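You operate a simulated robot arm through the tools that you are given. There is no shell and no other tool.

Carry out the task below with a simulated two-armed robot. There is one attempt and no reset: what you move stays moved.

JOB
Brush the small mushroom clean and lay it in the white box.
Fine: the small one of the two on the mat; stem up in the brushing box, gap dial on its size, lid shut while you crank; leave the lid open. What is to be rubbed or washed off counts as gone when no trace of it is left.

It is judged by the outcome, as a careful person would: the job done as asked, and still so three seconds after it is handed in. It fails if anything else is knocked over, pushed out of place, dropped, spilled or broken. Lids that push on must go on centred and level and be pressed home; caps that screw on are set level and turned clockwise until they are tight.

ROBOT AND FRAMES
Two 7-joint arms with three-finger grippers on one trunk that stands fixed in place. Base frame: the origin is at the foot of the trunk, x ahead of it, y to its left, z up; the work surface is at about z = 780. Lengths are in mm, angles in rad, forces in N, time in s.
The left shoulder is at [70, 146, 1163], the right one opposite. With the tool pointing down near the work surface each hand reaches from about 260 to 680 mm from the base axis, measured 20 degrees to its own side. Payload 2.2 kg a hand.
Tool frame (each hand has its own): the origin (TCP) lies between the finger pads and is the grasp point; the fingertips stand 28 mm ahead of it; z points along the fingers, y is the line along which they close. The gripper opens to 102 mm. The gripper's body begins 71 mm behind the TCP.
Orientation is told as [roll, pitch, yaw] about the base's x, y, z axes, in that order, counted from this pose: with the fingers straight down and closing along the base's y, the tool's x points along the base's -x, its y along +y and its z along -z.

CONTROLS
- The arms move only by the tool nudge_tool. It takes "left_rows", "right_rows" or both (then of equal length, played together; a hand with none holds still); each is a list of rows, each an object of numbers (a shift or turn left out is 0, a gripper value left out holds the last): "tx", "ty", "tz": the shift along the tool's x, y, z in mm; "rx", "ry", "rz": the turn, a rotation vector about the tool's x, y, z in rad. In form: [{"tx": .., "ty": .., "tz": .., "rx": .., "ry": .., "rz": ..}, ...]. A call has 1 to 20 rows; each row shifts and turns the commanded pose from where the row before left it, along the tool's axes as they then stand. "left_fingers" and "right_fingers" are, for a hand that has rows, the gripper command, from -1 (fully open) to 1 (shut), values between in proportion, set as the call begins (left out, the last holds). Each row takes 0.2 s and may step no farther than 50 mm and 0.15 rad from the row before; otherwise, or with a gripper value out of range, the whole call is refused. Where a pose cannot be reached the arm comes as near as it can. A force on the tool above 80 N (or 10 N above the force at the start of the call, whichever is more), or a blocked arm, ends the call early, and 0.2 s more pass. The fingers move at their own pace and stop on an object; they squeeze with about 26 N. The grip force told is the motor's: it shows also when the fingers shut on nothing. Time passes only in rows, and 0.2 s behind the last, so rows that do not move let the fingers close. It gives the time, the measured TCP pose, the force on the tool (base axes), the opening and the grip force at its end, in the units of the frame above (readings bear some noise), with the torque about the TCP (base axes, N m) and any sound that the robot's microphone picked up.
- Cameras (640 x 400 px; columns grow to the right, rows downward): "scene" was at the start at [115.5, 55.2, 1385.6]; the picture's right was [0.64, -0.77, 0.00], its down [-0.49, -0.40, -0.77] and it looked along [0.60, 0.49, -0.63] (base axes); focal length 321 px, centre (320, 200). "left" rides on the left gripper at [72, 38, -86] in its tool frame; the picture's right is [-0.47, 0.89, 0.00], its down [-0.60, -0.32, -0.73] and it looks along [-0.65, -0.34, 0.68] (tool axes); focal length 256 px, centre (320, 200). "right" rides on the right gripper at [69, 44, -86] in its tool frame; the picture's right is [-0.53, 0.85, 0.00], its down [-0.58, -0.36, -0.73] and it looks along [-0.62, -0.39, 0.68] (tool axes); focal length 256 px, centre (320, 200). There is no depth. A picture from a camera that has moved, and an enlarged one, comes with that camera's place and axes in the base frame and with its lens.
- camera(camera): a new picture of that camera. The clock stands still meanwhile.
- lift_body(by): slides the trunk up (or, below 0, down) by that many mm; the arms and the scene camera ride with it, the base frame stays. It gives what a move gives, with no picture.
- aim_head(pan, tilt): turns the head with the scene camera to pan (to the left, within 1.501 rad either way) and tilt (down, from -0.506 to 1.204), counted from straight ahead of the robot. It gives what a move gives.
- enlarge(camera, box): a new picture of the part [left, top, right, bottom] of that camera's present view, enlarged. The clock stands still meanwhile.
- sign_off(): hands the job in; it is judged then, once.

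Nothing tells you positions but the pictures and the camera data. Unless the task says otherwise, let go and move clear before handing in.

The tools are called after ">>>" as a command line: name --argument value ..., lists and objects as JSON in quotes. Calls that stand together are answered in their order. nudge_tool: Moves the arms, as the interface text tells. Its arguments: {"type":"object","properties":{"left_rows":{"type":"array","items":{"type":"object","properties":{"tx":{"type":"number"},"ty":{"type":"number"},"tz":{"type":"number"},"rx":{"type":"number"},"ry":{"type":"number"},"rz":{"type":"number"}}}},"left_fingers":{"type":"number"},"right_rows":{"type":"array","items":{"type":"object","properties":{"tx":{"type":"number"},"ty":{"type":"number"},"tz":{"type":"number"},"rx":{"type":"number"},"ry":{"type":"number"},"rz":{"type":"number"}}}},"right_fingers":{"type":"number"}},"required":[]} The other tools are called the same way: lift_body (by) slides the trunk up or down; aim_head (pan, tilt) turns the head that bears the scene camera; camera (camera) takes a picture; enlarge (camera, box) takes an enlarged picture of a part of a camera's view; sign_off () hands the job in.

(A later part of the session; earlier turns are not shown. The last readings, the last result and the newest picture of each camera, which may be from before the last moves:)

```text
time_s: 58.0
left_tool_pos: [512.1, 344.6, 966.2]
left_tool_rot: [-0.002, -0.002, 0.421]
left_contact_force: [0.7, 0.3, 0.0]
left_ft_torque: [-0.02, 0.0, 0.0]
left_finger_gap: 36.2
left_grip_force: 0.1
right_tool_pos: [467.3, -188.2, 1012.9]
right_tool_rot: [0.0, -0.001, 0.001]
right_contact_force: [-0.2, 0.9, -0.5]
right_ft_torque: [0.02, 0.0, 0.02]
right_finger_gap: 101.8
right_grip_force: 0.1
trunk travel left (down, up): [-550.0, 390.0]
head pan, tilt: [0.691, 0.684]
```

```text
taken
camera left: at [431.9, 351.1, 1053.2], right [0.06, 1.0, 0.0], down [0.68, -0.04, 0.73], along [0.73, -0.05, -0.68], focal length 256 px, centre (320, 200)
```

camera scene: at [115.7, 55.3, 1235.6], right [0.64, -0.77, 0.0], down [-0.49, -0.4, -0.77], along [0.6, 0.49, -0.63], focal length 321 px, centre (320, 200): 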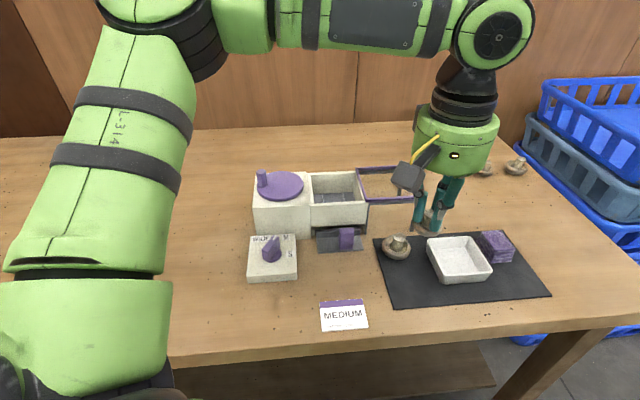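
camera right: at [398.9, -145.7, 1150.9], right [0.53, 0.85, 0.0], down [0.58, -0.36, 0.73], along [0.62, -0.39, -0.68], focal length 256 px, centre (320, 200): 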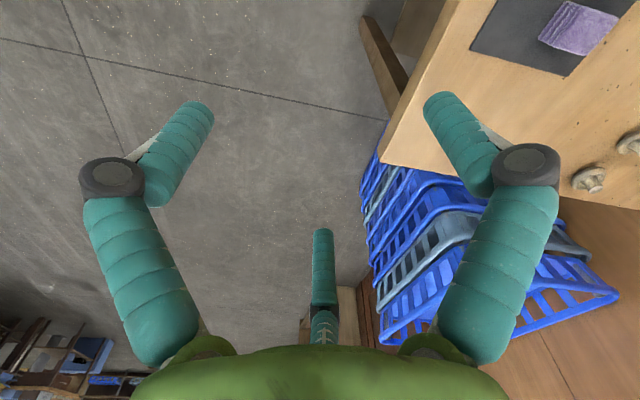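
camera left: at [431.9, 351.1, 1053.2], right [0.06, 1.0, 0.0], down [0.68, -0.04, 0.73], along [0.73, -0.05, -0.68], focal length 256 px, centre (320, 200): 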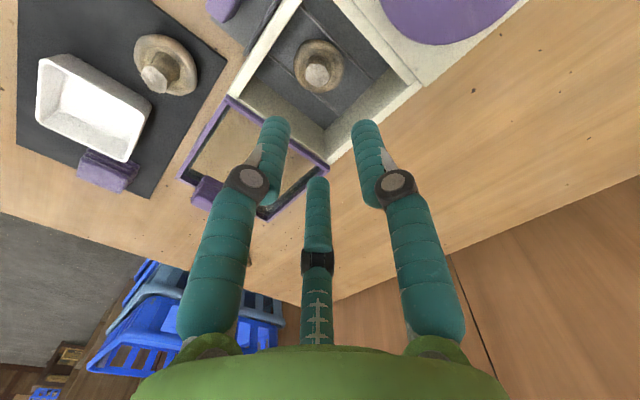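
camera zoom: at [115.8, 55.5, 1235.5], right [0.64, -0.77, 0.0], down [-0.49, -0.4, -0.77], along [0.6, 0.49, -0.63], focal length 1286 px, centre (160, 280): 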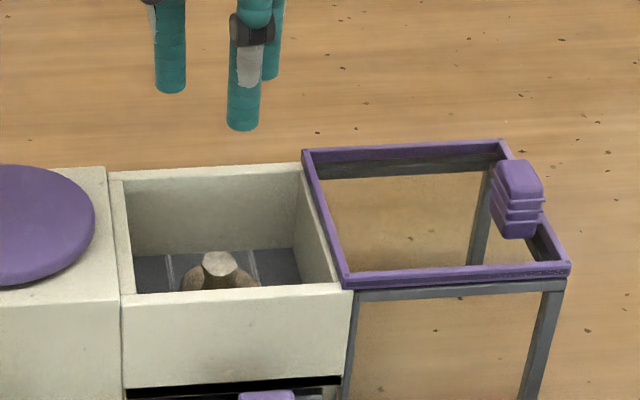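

The mushroom sits stem up in the middle of the well. Next I'll study the lid and its handle closely.

>>> enlarge --camera "left" --box '[160, 80, 360, 240]'

>>> enlarge --camera "scene" --box '[365, 155, 455, 225]'

```text
2.50 times, centred on (260, 160) of left
camera zoom: at [431.9, 351.1, 1053.2], right [0.06, 1.0, 0.0], down [0.68, -0.04, 0.73], along [0.73, -0.05, -0.68], focal length 640 px, centre (470, 300)
```

zoom: 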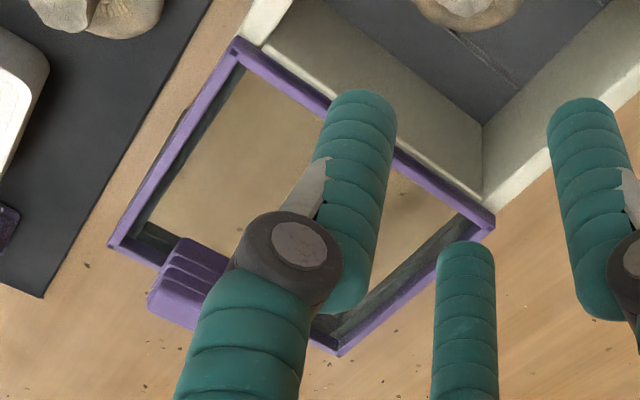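

```text
5.71 times, centred on (410, 190) of scene
camera zoom: at [115.8, 55.5, 1235.5], right [0.64, -0.77, 0.0], down [-0.49, -0.4, -0.77], along [0.6, 0.49, -0.63], focal length 1837 px, centre (-194, 257)
```

zoom: 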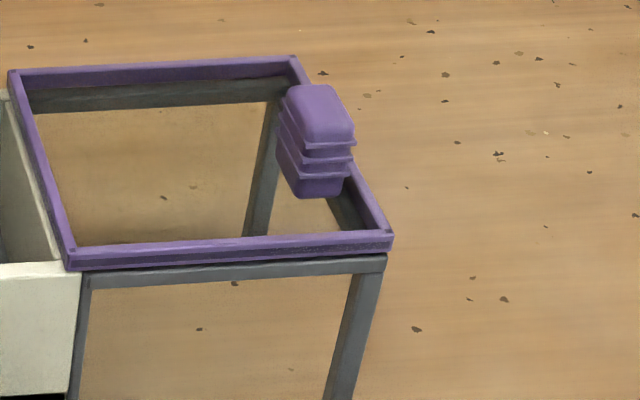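

I'll shift the hand to get a clear view of the lid handle from above the front.

>>> nudge_tool --left_rows '[{"tx": 13.2, "ty": -29.5, "tz": -3}, {"tx": 13.2, "ty": -29.5, "tz": -3}, {"tx": 13.2, "ty": -29.5, "tz": -3}, {"tz": 0}, {"tz": 0}]' --left_fingers -1

>>> camera --camera "left"

>>> enlarge --camera "left" --box '[240, 110, 440, 250]'

```text
time_s: 59.1
left_tool_pos: [512.3, 247.8, 976.0]
left_tool_rot: [-0.001, -0.001, 0.42]
left_contact_force: [0.4, -0.5, 0.4]
left_ft_torque: [0.04, 0.01, 0.0]
left_finger_gap: 102.3
left_grip_force: 0.1
right_tool_pos: [468.0, -188.4, 1012.9]
right_tool_rot: [0.0, -0.001, 0.001]
right_contact_force: [1.2, -0.2, 0.2]
right_ft_torque: [-0.02, 0.02, 0.02]
right_finger_gap: 102.0
right_grip_force: 0.0
trunk travel left (down, up): [-550.0, 390.0]
head pan, tilt: [0.691, 0.684]
```

```text
taken
camera left: at [432.0, 253.7, 1062.2], right [0.06, 1.0, 0.0], down [0.68, -0.04, 0.73], along [0.73, -0.05, -0.68], focal length 256 px, centre (320, 200)
```

left: 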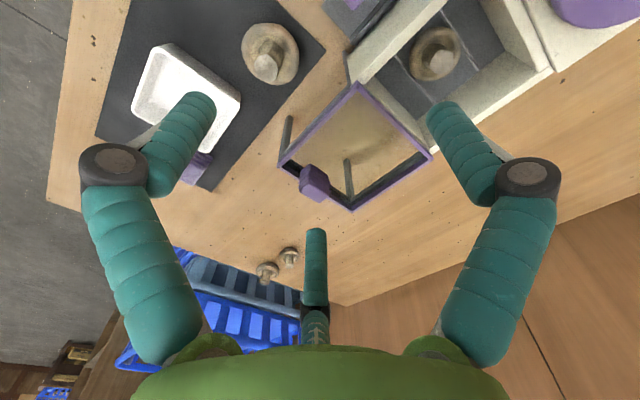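

```text
2.86 times, centred on (340, 180) of left
camera zoom: at [432.0, 253.7, 1062.2], right [0.06, 1.0, 0.0], down [0.68, -0.04, 0.73], along [0.73, -0.05, -0.68], focal length 731 px, centre (263, 257)
```

zoom: 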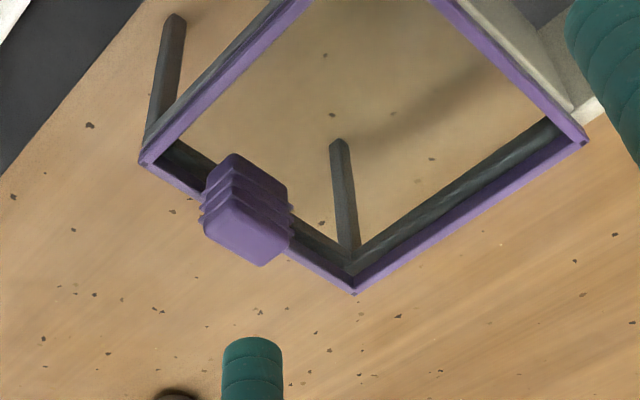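

The lid handle is a ridged block about 22 mm square, centred near (599, 238) with its top at z≈897. I'll move over it with one finger to sit on the outer side, and line up before descending.

>>> nudge_tool --left_rows '[{"rz": 0.1364}, {"rz": 0.1364}, {"rz": 0.1364}, {"rz": 0.1364}, {"rz": 0.1364}, {"tx": -29, "ty": 4.7}, {"tx": -29, "ty": 4.7}, {"tx": -29, "ty": 4.7}, {"tz": 18}, {"tz": 0}, {"tz": 0}]' --left_fingers 0.118

>>> camera --camera "left"

>>> enlarge --camera "scene" --box '[320, 60, 480, 220]'

```text
time_s: 61.5
left_tool_pos: [569.8, 252.8, 947.4]
left_tool_rot: [-0.001, -0.002, -0.262]
left_contact_force: [0.2, -0.1, 0.5]
left_ft_torque: [0.04, -0.01, -0.03]
left_finger_gap: 45.2
left_grip_force: 0.0
left hand out of reach, approached as far as the arm can: row 7, 8
right_tool_pos: [468.3, -187.7, 1013.4]
right_tool_rot: [0.001, -0.001, 0.0]
right_contact_force: [0.2, -0.1, 1.1]
right_ft_torque: [-0.02, -0.01, 0.01]
right_finger_gap: 101.9
right_grip_force: 0.0
trunk travel left (down, up): [-550.0, 390.0]
head pan, tilt: [0.691, 0.684]
```

```text
taken
camera left: at [510.5, 308.3, 1034.3], right [0.68, 0.73, 0.0], down [0.5, -0.46, 0.73], along [0.54, -0.5, -0.68], focal length 256 px, centre (320, 200)
```

left: 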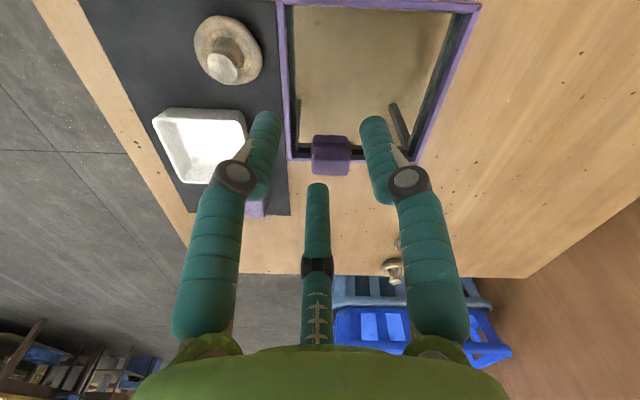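

```text
2.50 times, centred on (400, 140) of scene
camera zoom: at [115.8, 55.3, 1235.5], right [0.64, -0.77, 0.0], down [-0.49, -0.4, -0.77], along [0.6, 0.49, -0.63], focal length 804 px, centre (120, 350)
```

zoom: 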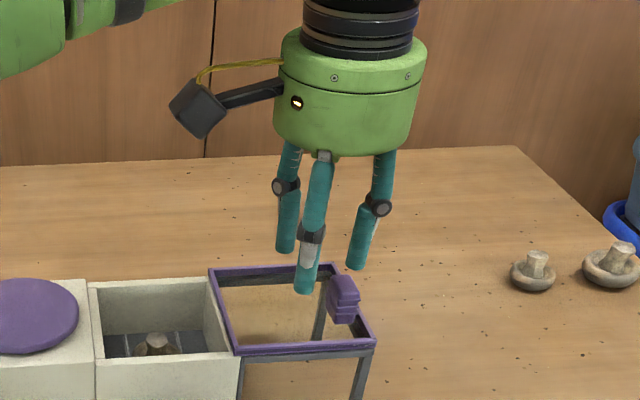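

The handle is slightly past reach in this posture: the arm stopped at (570, 253). For far reach the trunk should be higher, so I'll lift it 110 mm, bring the hand back down by the same amount and extend again.

>>> lift_body --by 110

>>> nudge_tool --left_rows '[{"tx": -7, "ty": 0}, {"tx": -7, "ty": 0}, {"tz": 25}, {"tz": 25}, {"tz": 25}, {"tz": 20}, {"tz": 0}]'

>>> camera --camera "scene"

```text
time_s: 63.0
left_tool_pos: [570.9, 252.3, 1057.5]
left_tool_rot: [-0.001, -0.003, -0.262]
left_contact_force: [0.7, -0.1, -0.1]
left_ft_torque: [-0.03, -0.01, 0.03]
left_finger_gap: 45.2
left_grip_force: 0.1
right_tool_pos: [468.5, -188.3, 1123.7]
right_tool_rot: [-0.001, 0.0, 0.001]
right_contact_force: [0.1, 0.6, -0.5]
right_ft_torque: [0.0, 0.0, 0.01]
right_finger_gap: 102.0
right_grip_force: 0.0
trunk travel left (down, up): [-660.0, 280.0]
head pan, tilt: [0.691, 0.684]
```

```text
time_s: 64.6
left_tool_pos: [574.3, 252.6, 961.9]
left_tool_rot: [0.0, -0.001, -0.262]
left_contact_force: [-0.1, 0.1, -0.1]
left_ft_torque: [0.0, -0.01, 0.04]
left_finger_gap: 44.9
left_grip_force: 0.0
left hand out of reach, approached as far as the arm can: row 2
right_tool_pos: [467.3, -188.5, 1123.7]
right_tool_rot: [0.0, 0.001, -0.001]
right_contact_force: [0.6, -0.1, 0.3]
right_ft_torque: [0.01, 0.01, -0.02]
right_finger_gap: 102.1
right_grip_force: 0.0
trunk travel left (down, up): [-660.0, 280.0]
head pan, tilt: [0.691, 0.684]
```

```text
taken
camera scene: at [115.3, 55.1, 1345.6], right [0.64, -0.77, 0.0], down [-0.49, -0.4, -0.78], along [0.6, 0.49, -0.63], focal length 321 px, centre (320, 200)
```

scene: 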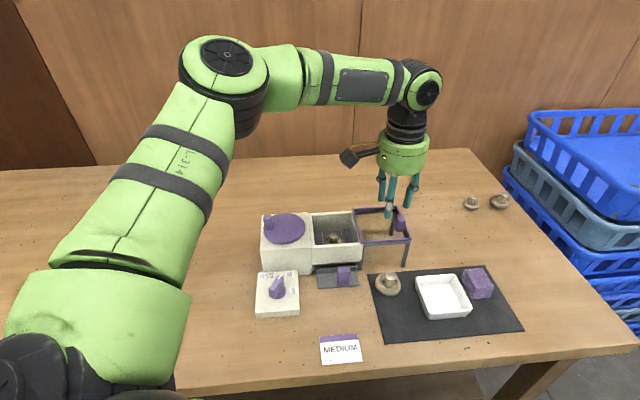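

>>> nudge_tool --left_rows '[{"tx": -9.2, "ty": -2.6}, {"tx": -9.2, "ty": -2.6}, {"tx": -9.2, "ty": -2.6}, {"tz": 0}]'

```text
time_s: 65.6
left_tool_pos: [575.2, 250.3, 963.3]
left_tool_rot: [-0.001, -0.004, -0.262]
left_contact_force: [0.0, 0.8, 0.1]
left_ft_torque: [0.02, -0.01, -0.01]
left_finger_gap: 45.2
left_grip_force: 0.1
left hand out of reach, approached as far as the arm can: row 1, 2, 3
right_tool_pos: [469.1, -188.3, 1121.7]
right_tool_rot: [0.001, -0.002, 0.001]
right_contact_force: [1.1, -0.2, 0.4]
right_ft_torque: [-0.01, -0.03, -0.02]
right_finger_gap: 102.1
right_grip_force: 0.0
trunk travel left (down, up): [-660.0, 280.0]
head pan, tilt: [0.691, 0.684]
```

Still blocked at the same spot, so it isn't arm length but a joint limit in this posture. I'll test whether the hand yaw matters, staying at this safe height.

>>> nudge_tool --left_rows '[{"rz": 0.15}, {"rz": 0.15}, {"rz": 0.15}, {"rz": 0.15}, {"tx": -2.3, "ty": -11}, {"tx": -2.3, "ty": -11}, {"tz": 0}]'

>>> nudge_tool --left_rows '[{"rz": -0.15}, {"rz": -0.15}, {"rz": -0.15}, {"rz": -0.15}, {"rz": -0.15}, {"rz": -0.15}, {"rz": -0.15}, {"rz": -0.15}, {"rz": -0.15}, {"tx": -8, "ty": 0}, {"tx": -8, "ty": 0}, {"tz": 0}]'

```text
time_s: 67.2
left_tool_pos: [560.9, 233.4, 962.5]
left_tool_rot: [-0.001, -0.001, -0.862]
left_contact_force: [0.6, -0.7, -0.3]
left_ft_torque: [0.03, -0.02, 0.02]
left_finger_gap: 45.0
left_grip_force: 0.0
right_tool_pos: [468.0, -188.1, 1123.8]
right_tool_rot: [0.0, 0.001, 0.0]
right_contact_force: [0.1, 0.0, 0.1]
right_ft_torque: [0.01, 0.02, 0.02]
right_finger_gap: 102.0
right_grip_force: 0.1
trunk travel left (down, up): [-660.0, 280.0]
head pan, tilt: [0.691, 0.684]
```

```text
time_s: 69.8
left_tool_pos: [572.0, 241.6, 963.3]
left_tool_rot: [-0.004, -0.002, 0.488]
left_contact_force: [-0.3, 0.3, -0.1]
left_ft_torque: [0.01, 0.04, 0.01]
left_finger_gap: 45.0
left_grip_force: 0.0
left hand out of reach, approached as far as the arm can: row 11
right_tool_pos: [468.1, -187.5, 1123.0]
right_tool_rot: [0.002, -0.001, 0.0]
right_contact_force: [-0.3, -0.1, 0.7]
right_ft_torque: [0.01, -0.05, 0.01]
right_finger_gap: 102.0
right_grip_force: 0.1
trunk travel left (down, up): [-660.0, 280.0]
head pan, tilt: [0.691, 0.684]
```

The limit here is about 515 mm from the shoulder. Instead of going around the handle, I'll hook it from its outer side with one finger of the fully open hand, which needs less reach. First I'll reposition the hand and adjust the trunk height.

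>>> nudge_tool --left_rows '[{"tz": -20}, {"tz": -20}, {"tz": -20}, {"rz": 0.15}, {"rz": 0.15}, {"rz": 0.15}, {"rz": 0.15}, {"rz": 0.15}, {"tx": 4.7, "ty": 21.5}, {"tz": 0}, {"tz": 0}]' --left_fingers -1

>>> lift_body --by -60

>>> camera --camera "left"

>>> camera --camera "scene"

```text
time_s: 72.2
left_tool_pos: [573.3, 263.3, 1024.8]
left_tool_rot: [-0.003, 0.0, -0.262]
left_contact_force: [0.4, 0.5, 0.2]
left_ft_torque: [0.0, 0.0, -0.03]
left_finger_gap: 102.0
left_grip_force: 0.1
right_tool_pos: [468.1, -188.6, 1123.5]
right_tool_rot: [0.001, 0.001, 0.002]
right_contact_force: [0.0, 0.3, 0.3]
right_ft_torque: [-0.02, 0.0, 0.0]
right_finger_gap: 102.0
right_grip_force: 0.1
trunk travel left (down, up): [-660.0, 280.0]
head pan, tilt: [0.691, 0.684]
```

```text
time_s: 73.2
left_tool_pos: [572.0, 264.1, 964.2]
left_tool_rot: [0.0, -0.001, -0.262]
left_contact_force: [0.2, -0.2, 0.7]
left_ft_torque: [0.02, -0.01, 0.01]
left_finger_gap: 102.1
left_grip_force: 0.1
right_tool_pos: [467.2, -189.5, 1062.6]
right_tool_rot: [0.001, 0.001, -0.001]
right_contact_force: [0.4, -0.4, -1.0]
right_ft_torque: [-0.04, -0.02, -0.03]
right_finger_gap: 101.8
right_grip_force: 0.1
trunk travel left (down, up): [-600.0, 340.0]
head pan, tilt: [0.691, 0.684]
```

```text
taken
camera left: at [512.9, 319.4, 1050.6], right [0.68, 0.73, 0.0], down [0.5, -0.46, 0.73], along [0.54, -0.5, -0.68], focal length 256 px, centre (320, 200)
```

left: 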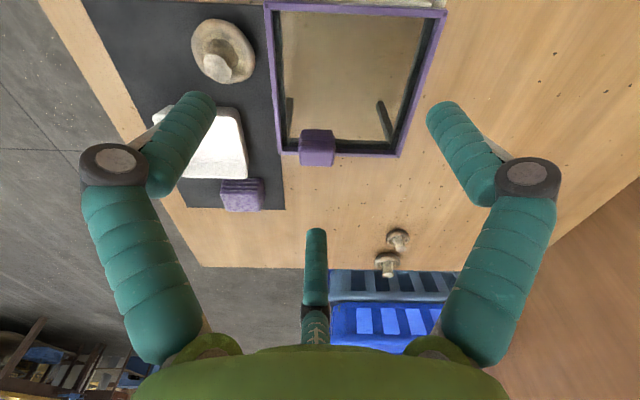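

```text
taken
camera scene: at [115.3, 55.2, 1285.6], right [0.64, -0.77, 0.0], down [-0.49, -0.4, -0.78], along [0.6, 0.49, -0.63], focal length 321 px, centre (320, 200)
```

scene: 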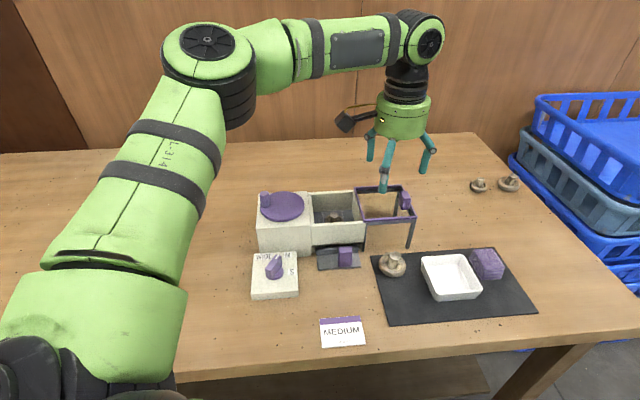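

>>> enlarge --camera "left" --box '[260, 90, 420, 250]'

>>> enlarge --camera "scene" --box '[340, 110, 460, 250]'

```text
2.50 times, centred on (340, 170) of left
camera zoom: at [512.9, 319.4, 1050.6], right [0.68, 0.73, 0.0], down [0.5, -0.46, 0.73], along [0.54, -0.5, -0.68], focal length 640 px, centre (270, 275)
```

zoom: 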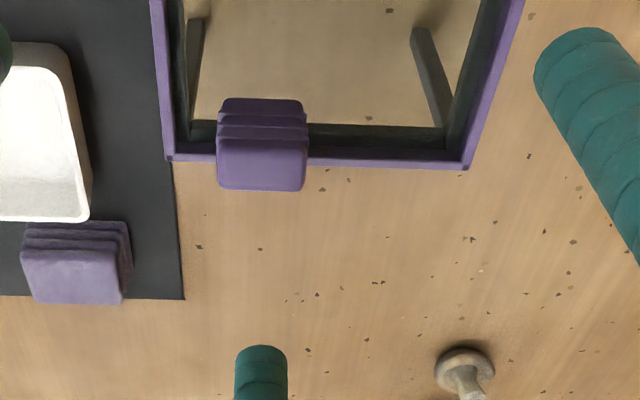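

```text
2.86 times, centred on (400, 180) of scene
camera zoom: at [115.3, 55.2, 1285.6], right [0.64, -0.77, 0.0], down [-0.49, -0.4, -0.78], along [0.6, 0.49, -0.63], focal length 918 px, centre (91, 257)
```

zoom: 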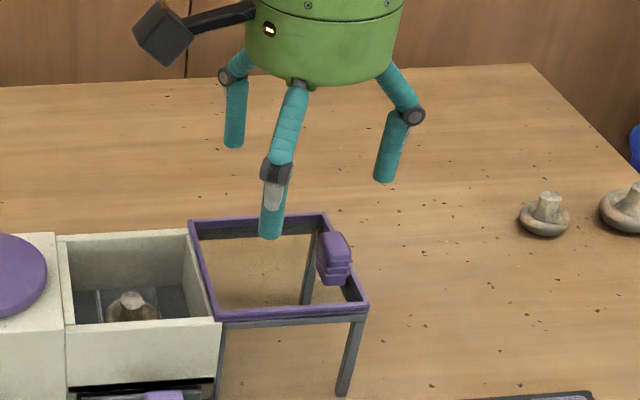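

The finger lines up with the handle, just beyond its outer face. I'll lower the hand so that finger drops behind the handle while staying above the frame.

>>> nudge_tool --left_rows '[{"tz": 20}, {"tz": 20}, {"tz": 15}, {"tz": 9}, {"tz": 0}]'

>>> enlarge --camera "left" --box '[220, 70, 420, 250]'

>>> enlarge --camera "scene" --box '[340, 110, 460, 250]'

```text
time_s: 74.4
left_tool_pos: [572.5, 263.4, 899.8]
left_tool_rot: [0.0, -0.003, -0.261]
left_contact_force: [-0.7, 0.3, 0.4]
left_ft_torque: [0.03, -0.02, -0.02]
left_finger_gap: 102.1
left_grip_force: 0.0
right_tool_pos: [468.8, -189.1, 1063.3]
right_tool_rot: [0.0, 0.001, 0.001]
right_contact_force: [-0.9, 0.3, -0.1]
right_ft_torque: [-0.05, 0.03, 0.03]
right_finger_gap: 102.0
right_grip_force: 0.1
trunk travel left (down, up): [-600.0, 340.0]
head pan, tilt: [0.691, 0.684]
```

```text
2.22 times, centred on (320, 160) of left
camera zoom: at [513.2, 319.9, 986.5], right [0.68, 0.73, 0.0], down [0.5, -0.46, 0.73], along [0.54, -0.5, -0.68], focal length 569 px, centre (320, 289)
```

zoom: 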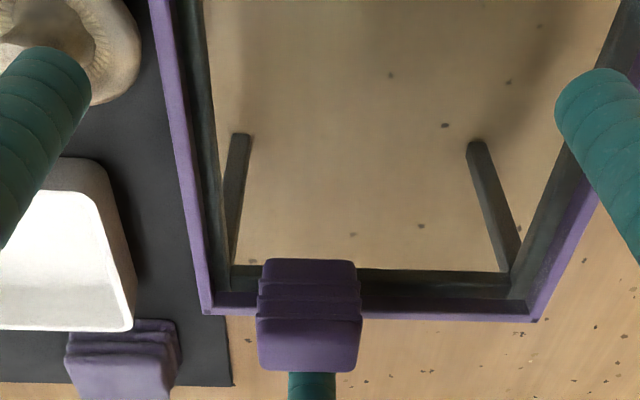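

```text
2.86 times, centred on (400, 180) of scene
camera zoom: at [115.4, 55.1, 1285.6], right [0.64, -0.77, 0.0], down [-0.49, -0.4, -0.77], along [0.6, 0.49, -0.63], focal length 918 px, centre (91, 257)
```

zoom: 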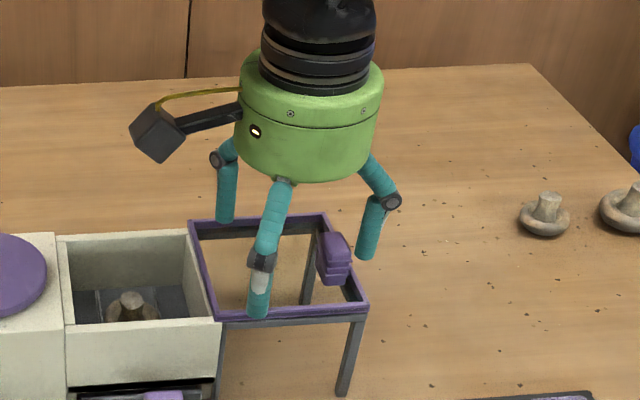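

The finger is behind the handle. I'll go 4 mm lower and drag the lid toward the well, checking after a short distance.

>>> nudge_tool --left_rows '[{"tz": 4}, {"tx": 6, "ty": 3.5}, {"tx": 6, "ty": 3.5}, {"tx": 6, "ty": 3.5}, {"tx": 6, "ty": 3.5}, {"tz": 0}]'

>>> enlarge --camera "scene" --box '[240, 100, 460, 260]'

```text
time_s: 75.8
left_tool_pos: [553.2, 283.8, 894.3]
left_tool_rot: [-0.001, -0.001, -0.261]
left_contact_force: [-0.7, -0.3, 0.0]
left_ft_torque: [-0.02, -0.02, -0.01]
left_finger_gap: 102.1
left_grip_force: 0.2
right_tool_pos: [469.3, -188.9, 1062.7]
right_tool_rot: [0.002, 0.001, -0.001]
right_contact_force: [0.3, -0.7, -0.2]
right_ft_torque: [-0.01, -0.05, 0.01]
right_finger_gap: 102.0
right_grip_force: 0.2
trunk travel left (down, up): [-600.0, 340.0]
head pan, tilt: [0.691, 0.684]
```

```text
2.50 times, centred on (350, 180) of scene
camera zoom: at [115.6, 55.1, 1285.6], right [0.64, -0.77, 0.0], down [-0.49, -0.4, -0.77], along [0.6, 0.49, -0.63], focal length 804 px, centre (245, 250)
```

zoom: 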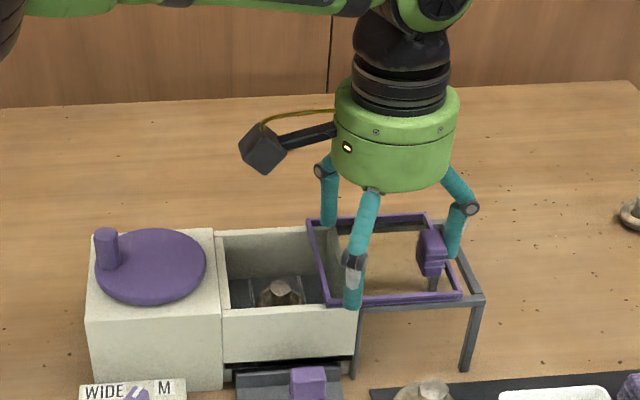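

The lid slides freely. I'll continue dragging it shut.

>>> nudge_tool --left_rows '[{"tx": 7.8, "ty": 4.5}, {"tx": 7.8, "ty": 4.5}, {"tx": 7.8, "ty": 4.5}, {"tx": 7.8, "ty": 4.5}, {"tx": 7.8, "ty": 4.5}, {"tx": 7.8, "ty": 4.5}, {"tz": 0}]'

>>> enlarge --camera "scene" --box '[240, 100, 460, 260]'

```text
time_s: 77.4
left_tool_pos: [515.2, 321.5, 895.3]
left_tool_rot: [0.001, -0.002, -0.261]
left_contact_force: [0.6, -0.1, -0.6]
left_ft_torque: [0.04, 0.03, 0.03]
left_finger_gap: 102.1
left_grip_force: 0.0
right_tool_pos: [468.0, -188.4, 1063.4]
right_tool_rot: [-0.001, 0.0, 0.0]
right_contact_force: [0.0, 0.1, 0.1]
right_ft_torque: [0.0, -0.03, -0.02]
right_finger_gap: 101.9
right_grip_force: 0.0
trunk travel left (down, up): [-600.0, 340.0]
head pan, tilt: [0.691, 0.684]
```

```text
2.50 times, centred on (350, 180) of scene
camera zoom: at [115.6, 55.1, 1285.6], right [0.64, -0.77, 0.0], down [-0.49, -0.4, -0.77], along [0.6, 0.49, -0.63], focal length 804 px, centre (245, 250)
```

zoom: 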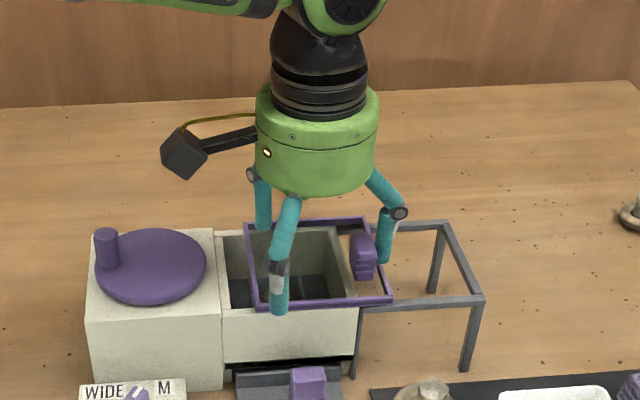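

>>> nudge_tool --left_rows '[{"tx": 7, "ty": 4}, {"tx": 6, "ty": 3.5}, {"tx": 3.5, "ty": 2}, {"tz": 0}]'

>>> enlarge --camera "scene" --box '[240, 100, 460, 260]'

```text
time_s: 78.4
left_tool_pos: [500.8, 335.3, 896.0]
left_tool_rot: [0.0, -0.002, -0.262]
left_contact_force: [0.2, -0.1, -1.0]
left_ft_torque: [0.0, -0.01, 0.0]
left_finger_gap: 101.9
left_grip_force: 0.0
right_tool_pos: [467.7, -187.2, 1063.9]
right_tool_rot: [-0.001, 0.001, 0.0]
right_contact_force: [0.1, -0.6, 0.1]
right_ft_torque: [0.0, 0.02, 0.0]
right_finger_gap: 102.1
right_grip_force: 0.0
trunk travel left (down, up): [-600.0, 340.0]
head pan, tilt: [0.691, 0.684]
```

```text
2.50 times, centred on (350, 180) of scene
camera zoom: at [115.6, 55.1, 1285.6], right [0.64, -0.77, 0.0], down [-0.49, -0.4, -0.77], along [0.6, 0.49, -0.63], focal length 804 px, centre (245, 250)
```

zoom: 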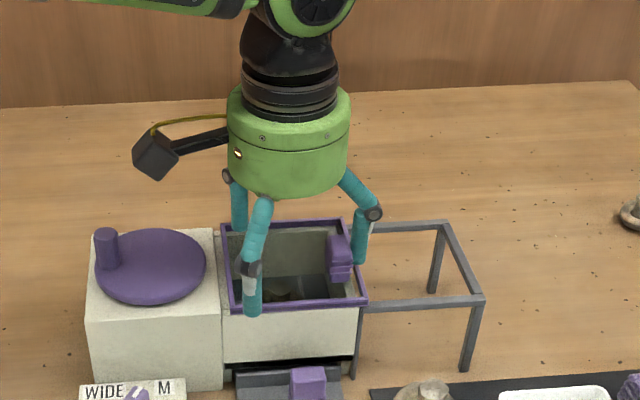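

Nearly shut. I'll take small steps until it meets its stop.

>>> nudge_tool --left_rows '[{"tx": 2.2, "ty": 1.25}, {"tx": 2.2, "ty": 1.25}, {"tz": 0}]'

>>> nudge_tool --left_rows '[{"tx": 2.2, "ty": 1.25}, {"tz": 0}]'

>>> enlarge --camera "scene" --box '[300, 170, 400, 240]'

```text
time_s: 79.2
left_tool_pos: [496.9, 338.2, 896.0]
left_tool_rot: [0.001, -0.002, -0.261]
left_contact_force: [0.2, -0.2, 0.2]
left_ft_torque: [0.02, 0.0, 0.01]
left_finger_gap: 101.9
left_grip_force: 0.0
right_tool_pos: [468.7, -187.8, 1062.9]
right_tool_rot: [-0.001, 0.001, -0.001]
right_contact_force: [-0.5, 0.0, 1.1]
right_ft_torque: [0.0, 0.01, -0.01]
right_finger_gap: 102.0
right_grip_force: 0.0
trunk travel left (down, up): [-600.0, 340.0]
head pan, tilt: [0.691, 0.684]
```

```text
time_s: 79.8
left_tool_pos: [497.0, 338.9, 895.8]
left_tool_rot: [-0.002, -0.002, -0.259]
left_contact_force: [2.1, -2.0, -0.6]
left_ft_torque: [-0.02, -0.03, -0.01]
left_finger_gap: 101.9
left_grip_force: 0.0
right_tool_pos: [467.4, -189.1, 1062.6]
right_tool_rot: [-0.001, -0.001, -0.002]
right_contact_force: [0.1, 0.6, 1.0]
right_ft_torque: [0.01, -0.02, 0.03]
right_finger_gap: 102.1
right_grip_force: 0.0
trunk travel left (down, up): [-600.0, 340.0]
head pan, tilt: [0.691, 0.684]
```

```text
5.71 times, centred on (350, 205) of scene
camera zoom: at [116.1, 54.8, 1285.5], right [0.64, -0.77, 0.0], down [-0.49, -0.4, -0.77], along [0.6, 0.49, -0.63], focal length 1837 px, centre (149, 171)
```

zoom: 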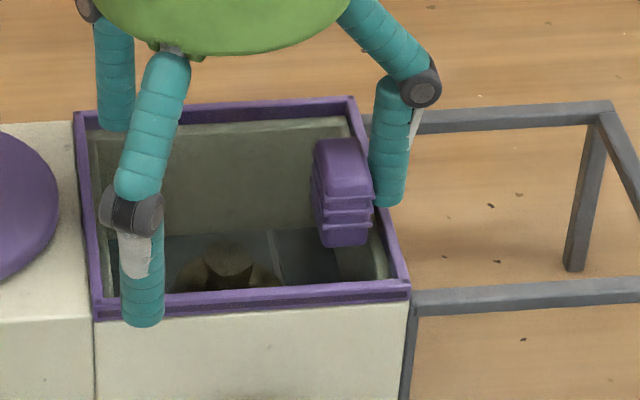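

>>> nudge_tool --left_rows '[{"tx": 1.7, "ty": 1.0}, {"tz": 0}]'

>>> nudge_tool --left_rows '[{"tx": 1.7, "ty": 1.0}, {"tz": 0}]'

```text
time_s: 80.4
left_tool_pos: [496.7, 341.1, 896.0]
left_tool_rot: [-0.001, -0.002, -0.262]
left_contact_force: [6.5, -7.9, -2.4]
left_ft_torque: [-0.08, 0.04, -0.05]
left_finger_gap: 102.3
left_grip_force: 0.2
right_tool_pos: [469.3, -189.3, 1063.2]
right_tool_rot: [0.002, 0.001, 0.0]
right_contact_force: [0.2, -0.3, -0.2]
right_ft_torque: [0.02, -0.01, -0.01]
right_finger_gap: 102.2
right_grip_force: 0.1
trunk travel left (down, up): [-600.0, 340.0]
head pan, tilt: [0.691, 0.684]
```

```text
time_s: 81.0
left_tool_pos: [496.4, 341.3, 895.9]
left_tool_rot: [0.0, -0.003, -0.261]
left_contact_force: [11.2, -14.0, -3.7]
left_ft_torque: [-0.14, 0.02, -0.12]
left_finger_gap: 102.0
left_grip_force: 0.1
right_tool_pos: [470.7, -189.3, 1062.1]
right_tool_rot: [0.002, 0.002, -0.002]
right_contact_force: [0.3, -0.2, -0.2]
right_ft_torque: [0.01, -0.01, 0.0]
right_finger_gap: 102.0
right_grip_force: 0.0
trunk travel left (down, up): [-600.0, 340.0]
head pan, tilt: [0.691, 0.684]
```

The lid is firmly against its stop (18 N), so it's shut. I'll back the finger off the handle and rise.

>>> nudge_tool --left_rows '[{"tx": -3.5, "ty": -2}, {"tx": -4, "ty": -2.3}, {"tz": -20}, {"tz": -30}, {"tz": -30}, {"tz": 0}]'

>>> enlarge --camera "scene" --box '[240, 130, 420, 250]'

>>> camera --camera "left"

```text
time_s: 82.4
left_tool_pos: [499.0, 338.5, 975.5]
left_tool_rot: [-0.003, -0.002, -0.262]
left_contact_force: [-0.4, -1.0, 0.5]
left_ft_torque: [0.0, 0.02, -0.04]
left_finger_gap: 102.0
left_grip_force: 0.1
right_tool_pos: [468.0, -189.3, 1063.2]
right_tool_rot: [-0.001, 0.001, 0.002]
right_contact_force: [-0.2, 0.7, 0.1]
right_ft_torque: [-0.03, -0.02, 0.02]
right_finger_gap: 102.0
right_grip_force: 0.1
trunk travel left (down, up): [-600.0, 340.0]
head pan, tilt: [0.691, 0.684]
```

```text
3.33 times, centred on (330, 190) of scene
camera zoom: at [115.7, 55.5, 1285.5], right [0.64, -0.77, 0.0], down [-0.49, -0.4, -0.77], along [0.6, 0.49, -0.63], focal length 1071 px, centre (287, 233)
```

zoom: 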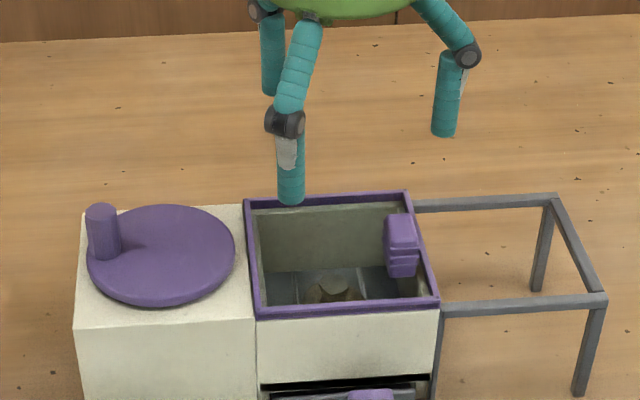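

```text
taken
camera left: at [440.4, 393.8, 1062.6], right [0.68, 0.73, 0.0], down [0.5, -0.46, 0.73], along [0.54, -0.5, -0.68], focal length 256 px, centre (320, 200)
```

left: 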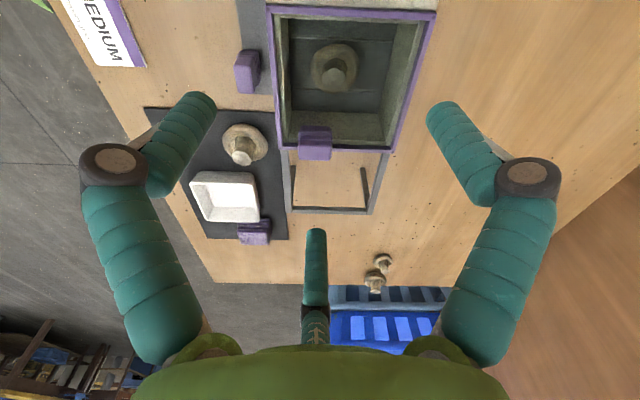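

The lid is closed over the mushroom. The crank disc centre is near (442, 420.5) with a peg about 19 mm thick at radius 35, near (421.5, 449). I'll move above the peg and check alignment.

>>> nudge_tool --left_rows '[{"rz": -0.131}, {"rz": -0.131}, {"tx": 19.4, "ty": 27.6}, {"tx": 19.4, "ty": 27.6}, {"tx": 19.4, "ty": 27.6}, {"tx": 19.4, "ty": 27.6}, {"tz": 0}, {"tz": 0}]' --left_fingers 0.118

>>> camera --camera "left"

>>> enlarge --camera "scene" --box '[230, 100, 350, 250]'

```text
time_s: 84.2
left_tool_pos: [421.4, 448.4, 975.1]
left_tool_rot: [-0.002, -0.001, -0.002]
left_contact_force: [-0.2, -0.7, 0.7]
left_ft_torque: [0.0, 0.01, 0.0]
left_finger_gap: 45.0
left_grip_force: 0.1
right_tool_pos: [467.7, -187.4, 1063.2]
right_tool_rot: [0.0, 0.001, 0.002]
right_contact_force: [0.1, -0.3, 0.5]
right_ft_torque: [0.02, -0.02, 0.04]
right_finger_gap: 102.2
right_grip_force: 0.0
trunk travel left (down, up): [-600.0, 340.0]
head pan, tilt: [0.691, 0.684]
```

```text
taken
camera left: at [349.2, 486.9, 1061.2], right [0.46, 0.89, 0.0], down [0.6, -0.32, 0.73], along [0.65, -0.34, -0.68], focal length 256 px, centre (320, 200)
```

left: 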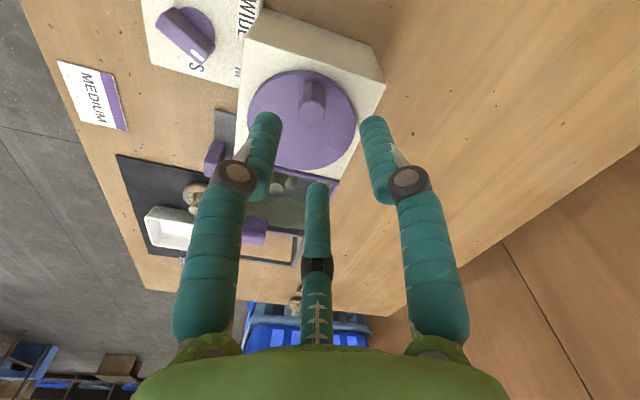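

```text
2.67 times, centred on (290, 175) of scene
camera zoom: at [115.1, 55.6, 1285.6], right [0.64, -0.77, 0.0], down [-0.49, -0.4, -0.77], along [0.6, 0.49, -0.63], focal length 857 px, centre (400, 267)
```

zoom: 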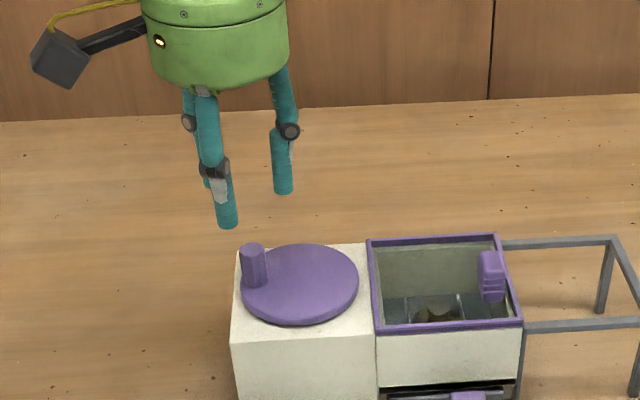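

>>> enlarge --camera "left" --box '[230, 50, 400, 190]'

>>> enlarge --camera "left" --box '[130, 0, 270, 90]'

```text
2.86 times, centred on (315, 120) of left
camera zoom: at [349.2, 486.9, 1061.2], right [0.46, 0.89, 0.0], down [0.6, -0.32, 0.73], along [0.65, -0.34, -0.68], focal length 731 px, centre (334, 429)
```

zoom: 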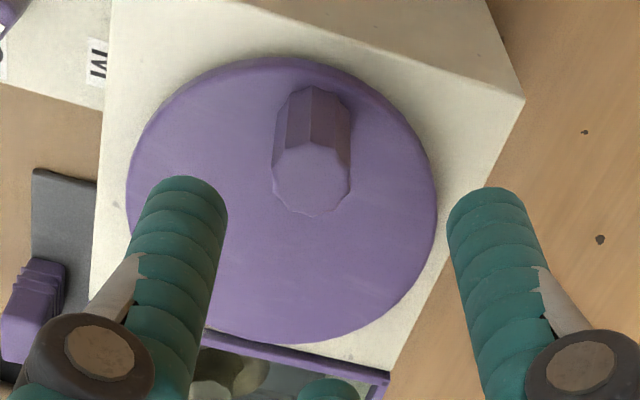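

```text
4.44 times, centred on (200, 45) of left
camera zoom: at [349.2, 486.9, 1061.2], right [0.46, 0.89, 0.0], down [0.6, -0.32, 0.73], along [0.65, -0.34, -0.68], focal length 1138 px, centre (853, 889)
```

zoom: 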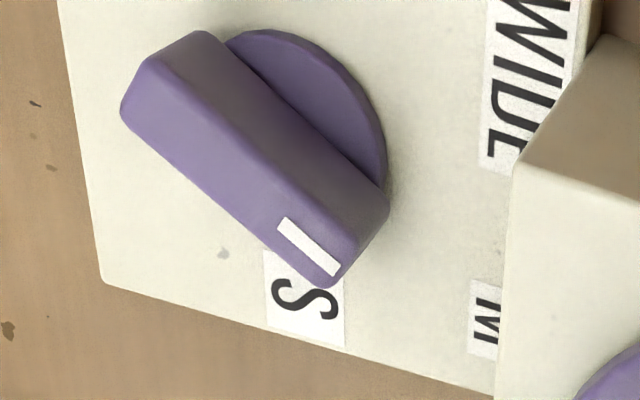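

The dial is still on M. The peg is at about (420, 444) with its top at z≈909, and the disc centre is about (441.8, 420.8). I'll drop the open fingers around the peg, then close to a loose cage.

>>> nudge_tool --left_rows '[{"tx": 1.4, "ty": -4.4}, {"tz": 20}, {"tz": 20}, {"tz": 20}, {"tz": 0}]'

>>> enlarge --camera "scene" --box '[230, 120, 350, 250]'

>>> enlarge --camera "left" --box '[200, 50, 440, 220]'

```text
time_s: 85.4
left_tool_pos: [420.1, 443.7, 915.3]
left_tool_rot: [-0.002, -0.003, 0.002]
left_contact_force: [0.3, -0.9, -0.4]
left_ft_torque: [0.02, -0.01, -0.01]
left_finger_gap: 44.8
left_grip_force: 0.1
right_tool_pos: [466.6, -188.9, 1063.5]
right_tool_rot: [0.0, -0.001, -0.001]
right_contact_force: [-0.6, -0.1, 0.0]
right_ft_torque: [-0.02, -0.01, 0.02]
right_finger_gap: 101.9
right_grip_force: 0.0
trunk travel left (down, up): [-600.0, 340.0]
head pan, tilt: [0.691, 0.684]
```

```text
3.08 times, centred on (290, 185) of scene
camera zoom: at [115.4, 55.1, 1285.6], right [0.64, -0.77, 0.0], down [-0.49, -0.4, -0.78], along [0.6, 0.49, -0.63], focal length 989 px, centre (412, 246)
```

zoom: 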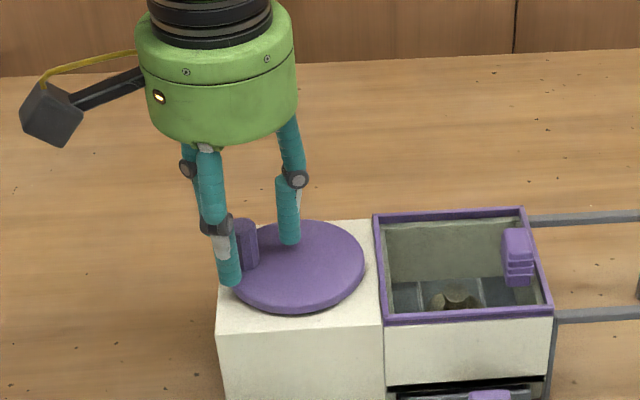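

```text
2.35 times, centred on (320, 135) of left
camera zoom: at [348.2, 481.6, 1001.8], right [0.46, 0.89, 0.0], down [0.6, -0.32, 0.73], along [0.65, -0.34, -0.68], focal length 602 px, centre (320, 353)
```

zoom: 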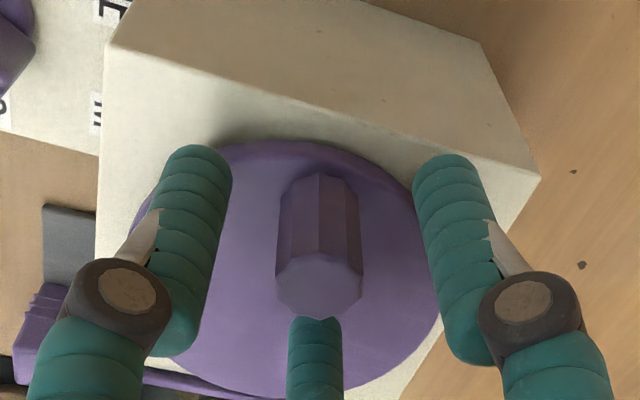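

>>> nudge_tool --left_rows '[{"tz": 3}, {"tz": 0}, {"tz": 0}]' --left_fingers 0.58

>>> enlarge --camera "left" --box '[200, 50, 440, 220]'

```text
time_s: 86.2
left_tool_pos: [420.3, 442.6, 912.9]
left_tool_rot: [-0.002, -0.001, 0.0]
left_contact_force: [-0.1, 0.3, 0.3]
left_ft_torque: [0.0, -0.03, 0.01]
left_finger_gap: 21.2
left_grip_force: 0.0
right_tool_pos: [467.4, -188.5, 1063.2]
right_tool_rot: [-0.001, 0.001, 0.0]
right_contact_force: [-0.6, 0.1, -0.1]
right_ft_torque: [0.01, 0.01, 0.0]
right_finger_gap: 102.1
right_grip_force: 0.1
trunk travel left (down, up): [-600.0, 340.0]
head pan, tilt: [0.691, 0.684]
```

```text
2.35 times, centred on (320, 135) of left
camera zoom: at [348.4, 481.5, 999.0], right [0.46, 0.89, 0.0], down [0.6, -0.32, 0.73], along [0.65, -0.34, -0.68], focal length 602 px, centre (320, 353)
```

zoom: 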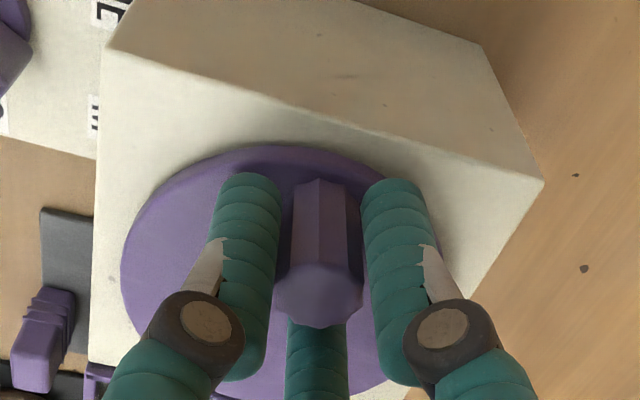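

The peg is loosely caged. I'll try a quarter turn clockwise and see that the disc follows.

>>> nudge_tool --left_rows '[{"tx": -8.25, "ty": 5.61}, {"tx": -9.58, "ty": 2.78}, {"tx": -9.98, "ty": -0.31}, {"tx": -9.39, "ty": -3.38}, {"tx": -7.89, "ty": -6.12}]'

>>> enlarge --camera "scene" --box '[230, 120, 410, 250]'

```text
time_s: 87.4
left_tool_pos: [466.0, 439.8, 912.4]
left_tool_rot: [-0.003, -0.003, 0.0]
left_contact_force: [0.3, -0.1, 0.4]
left_ft_torque: [0.02, 0.03, 0.0]
left_finger_gap: 21.5
left_grip_force: 0.3
right_tool_pos: [467.2, -187.4, 1063.0]
right_tool_rot: [0.0, -0.001, 0.0]
right_contact_force: [-0.1, 0.0, 0.6]
right_ft_torque: [-0.01, 0.0, 0.02]
right_finger_gap: 101.9
right_grip_force: 0.0
trunk travel left (down, up): [-600.0, 340.0]
head pan, tilt: [0.691, 0.684]
```

```text
3.08 times, centred on (320, 185) of scene
camera zoom: at [116.1, 55.0, 1285.5], right [0.64, -0.77, 0.0], down [-0.49, -0.4, -0.77], along [0.6, 0.49, -0.63], focal length 989 px, centre (320, 246)
```

zoom: 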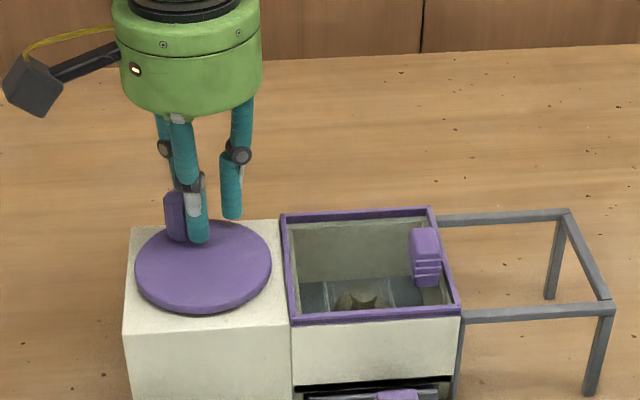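

>>> enlarge --camera "left" --box '[200, 50, 440, 220]'

>>> enlarge --camera "scene" --box '[250, 150, 330, 220]'

```text
2.35 times, centred on (320, 135) of left
camera zoom: at [394.3, 479.5, 999.0], right [0.46, 0.89, 0.0], down [0.6, -0.31, 0.73], along [0.65, -0.34, -0.68], focal length 602 px, centre (320, 353)
```

zoom: 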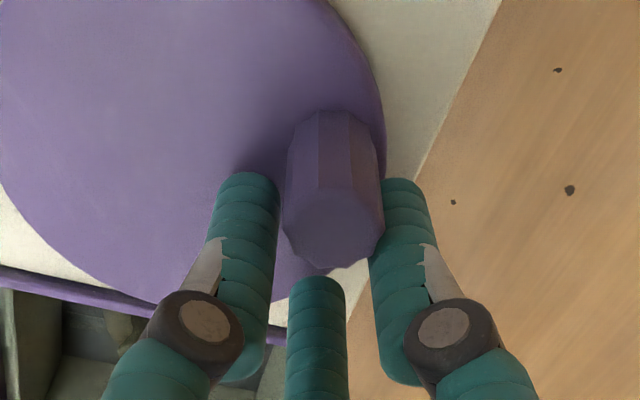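

```text
5.71 times, centred on (290, 185) of scene
camera zoom: at [116.1, 55.0, 1285.5], right [0.64, -0.77, 0.0], down [-0.49, -0.4, -0.77], along [0.6, 0.49, -0.63], focal length 1837 px, centre (491, 286)
```

zoom: 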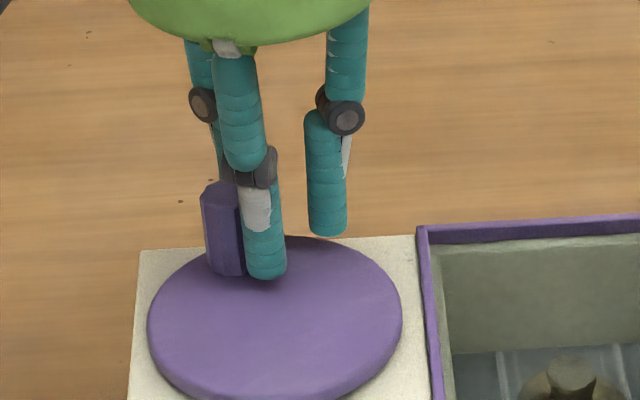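

The peg slipped halfway out between two fingers. I'll open, re-centre on the peg at about (451.5, 452.5), and this time take a light firm grip rather than a loose cage.

>>> nudge_tool --left_rows '[{"tz": 0}, {"tz": 0}, {"tx": 7.3, "ty": 6.3}, {"tx": 7.3, "ty": 6.3}, {"tz": 0}]' --left_fingers 0.118

>>> nudge_tool --left_rows '[{"tz": 0}, {"tz": 0}, {"tz": 0}]' --left_fingers 0.8

>>> enlarge --camera "left" --box '[200, 50, 440, 220]'

```text
time_s: 88.6
left_tool_pos: [450.5, 453.3, 912.6]
left_tool_rot: [-0.003, -0.002, 0.0]
left_contact_force: [-0.4, -0.2, 0.5]
left_ft_torque: [-0.04, -0.03, 0.0]
left_finger_gap: 44.9
left_grip_force: 0.2
right_tool_pos: [467.9, -187.7, 1063.0]
right_tool_rot: [0.002, 0.0, 0.0]
right_contact_force: [0.3, -0.4, 0.0]
right_ft_torque: [-0.01, 0.01, 0.04]
right_finger_gap: 101.9
right_grip_force: 0.0
trunk travel left (down, up): [-600.0, 340.0]
head pan, tilt: [0.691, 0.684]
```

```text
time_s: 89.4
left_tool_pos: [450.9, 453.6, 912.6]
left_tool_rot: [-0.002, -0.002, -0.002]
left_contact_force: [-2.1, -4.0, -2.8]
left_ft_torque: [-0.22, 0.03, 0.03]
left_finger_gap: 18.8
left_grip_force: 6.4
right_tool_pos: [467.8, -189.3, 1063.7]
right_tool_rot: [-0.001, 0.0, 0.0]
right_contact_force: [0.4, 0.0, 0.7]
right_ft_torque: [-0.02, -0.02, 0.0]
right_finger_gap: 102.1
right_grip_force: 0.0
trunk travel left (down, up): [-600.0, 340.0]
head pan, tilt: [0.691, 0.684]
```

```text
2.35 times, centred on (320, 135) of left
camera zoom: at [378.9, 491.8, 999.3], right [0.46, 0.89, 0.0], down [0.6, -0.32, 0.73], along [0.65, -0.34, -0.68], focal length 602 px, centre (320, 353)
```

zoom: 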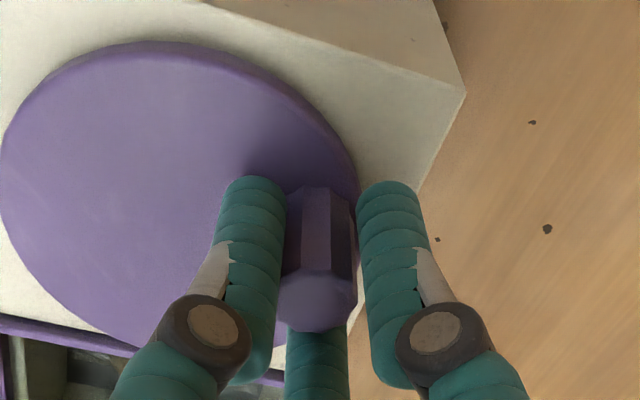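

Gripped firmly on the peg (gap 18.8). I'll try a quarter turn again.

>>> nudge_tool --left_rows '[{"tx": -9.29, "ty": -4.14}, {"tx": -7.56, "ty": -6.8}, {"tx": -5.08, "ty": -8.81}, {"tx": -2.11, "ty": -9.95}, {"tx": 1.06, "ty": -10.11}]'

>>> enlarge --camera "scene" --box '[230, 120, 410, 250]'

>>> enlarge --camera "left" --box '[200, 50, 440, 220]'

```text
time_s: 90.6
left_tool_pos: [472.3, 415.0, 913.1]
left_tool_rot: [0.001, -0.003, 0.0]
left_contact_force: [-5.8, 1.5, -2.3]
left_ft_torque: [0.54, 0.39, 0.05]
left_finger_gap: 17.5
left_grip_force: 42.6
right_tool_pos: [468.2, -189.1, 1063.9]
right_tool_rot: [0.0, 0.001, 0.0]
right_contact_force: [0.5, -0.5, -0.4]
right_ft_torque: [0.0, 0.01, 0.02]
right_finger_gap: 101.9
right_grip_force: 0.1
trunk travel left (down, up): [-600.0, 340.0]
head pan, tilt: [0.691, 0.684]
```

```text
3.08 times, centred on (320, 185) of scene
camera zoom: at [114.9, 55.5, 1285.6], right [0.64, -0.77, 0.0], down [-0.49, -0.4, -0.78], along [0.6, 0.49, -0.63], focal length 989 px, centre (320, 246)
```

zoom: 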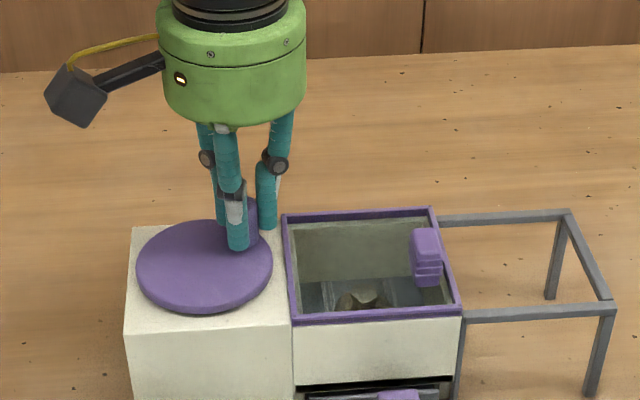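

```text
2.35 times, centred on (320, 135) of left
camera zoom: at [401.6, 452.9, 999.4], right [0.46, 0.89, 0.0], down [0.6, -0.32, 0.73], along [0.65, -0.34, -0.68], focal length 602 px, centre (320, 353)
```

zoom: 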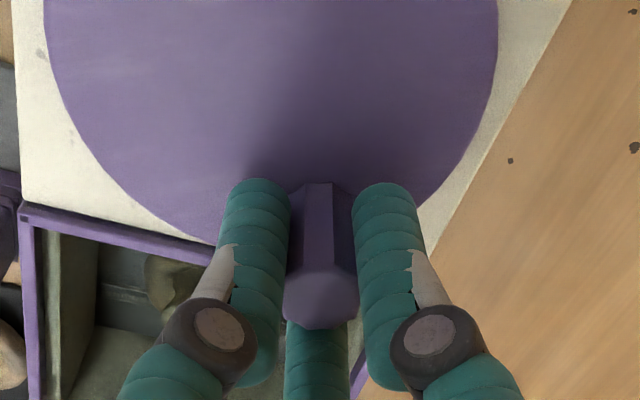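

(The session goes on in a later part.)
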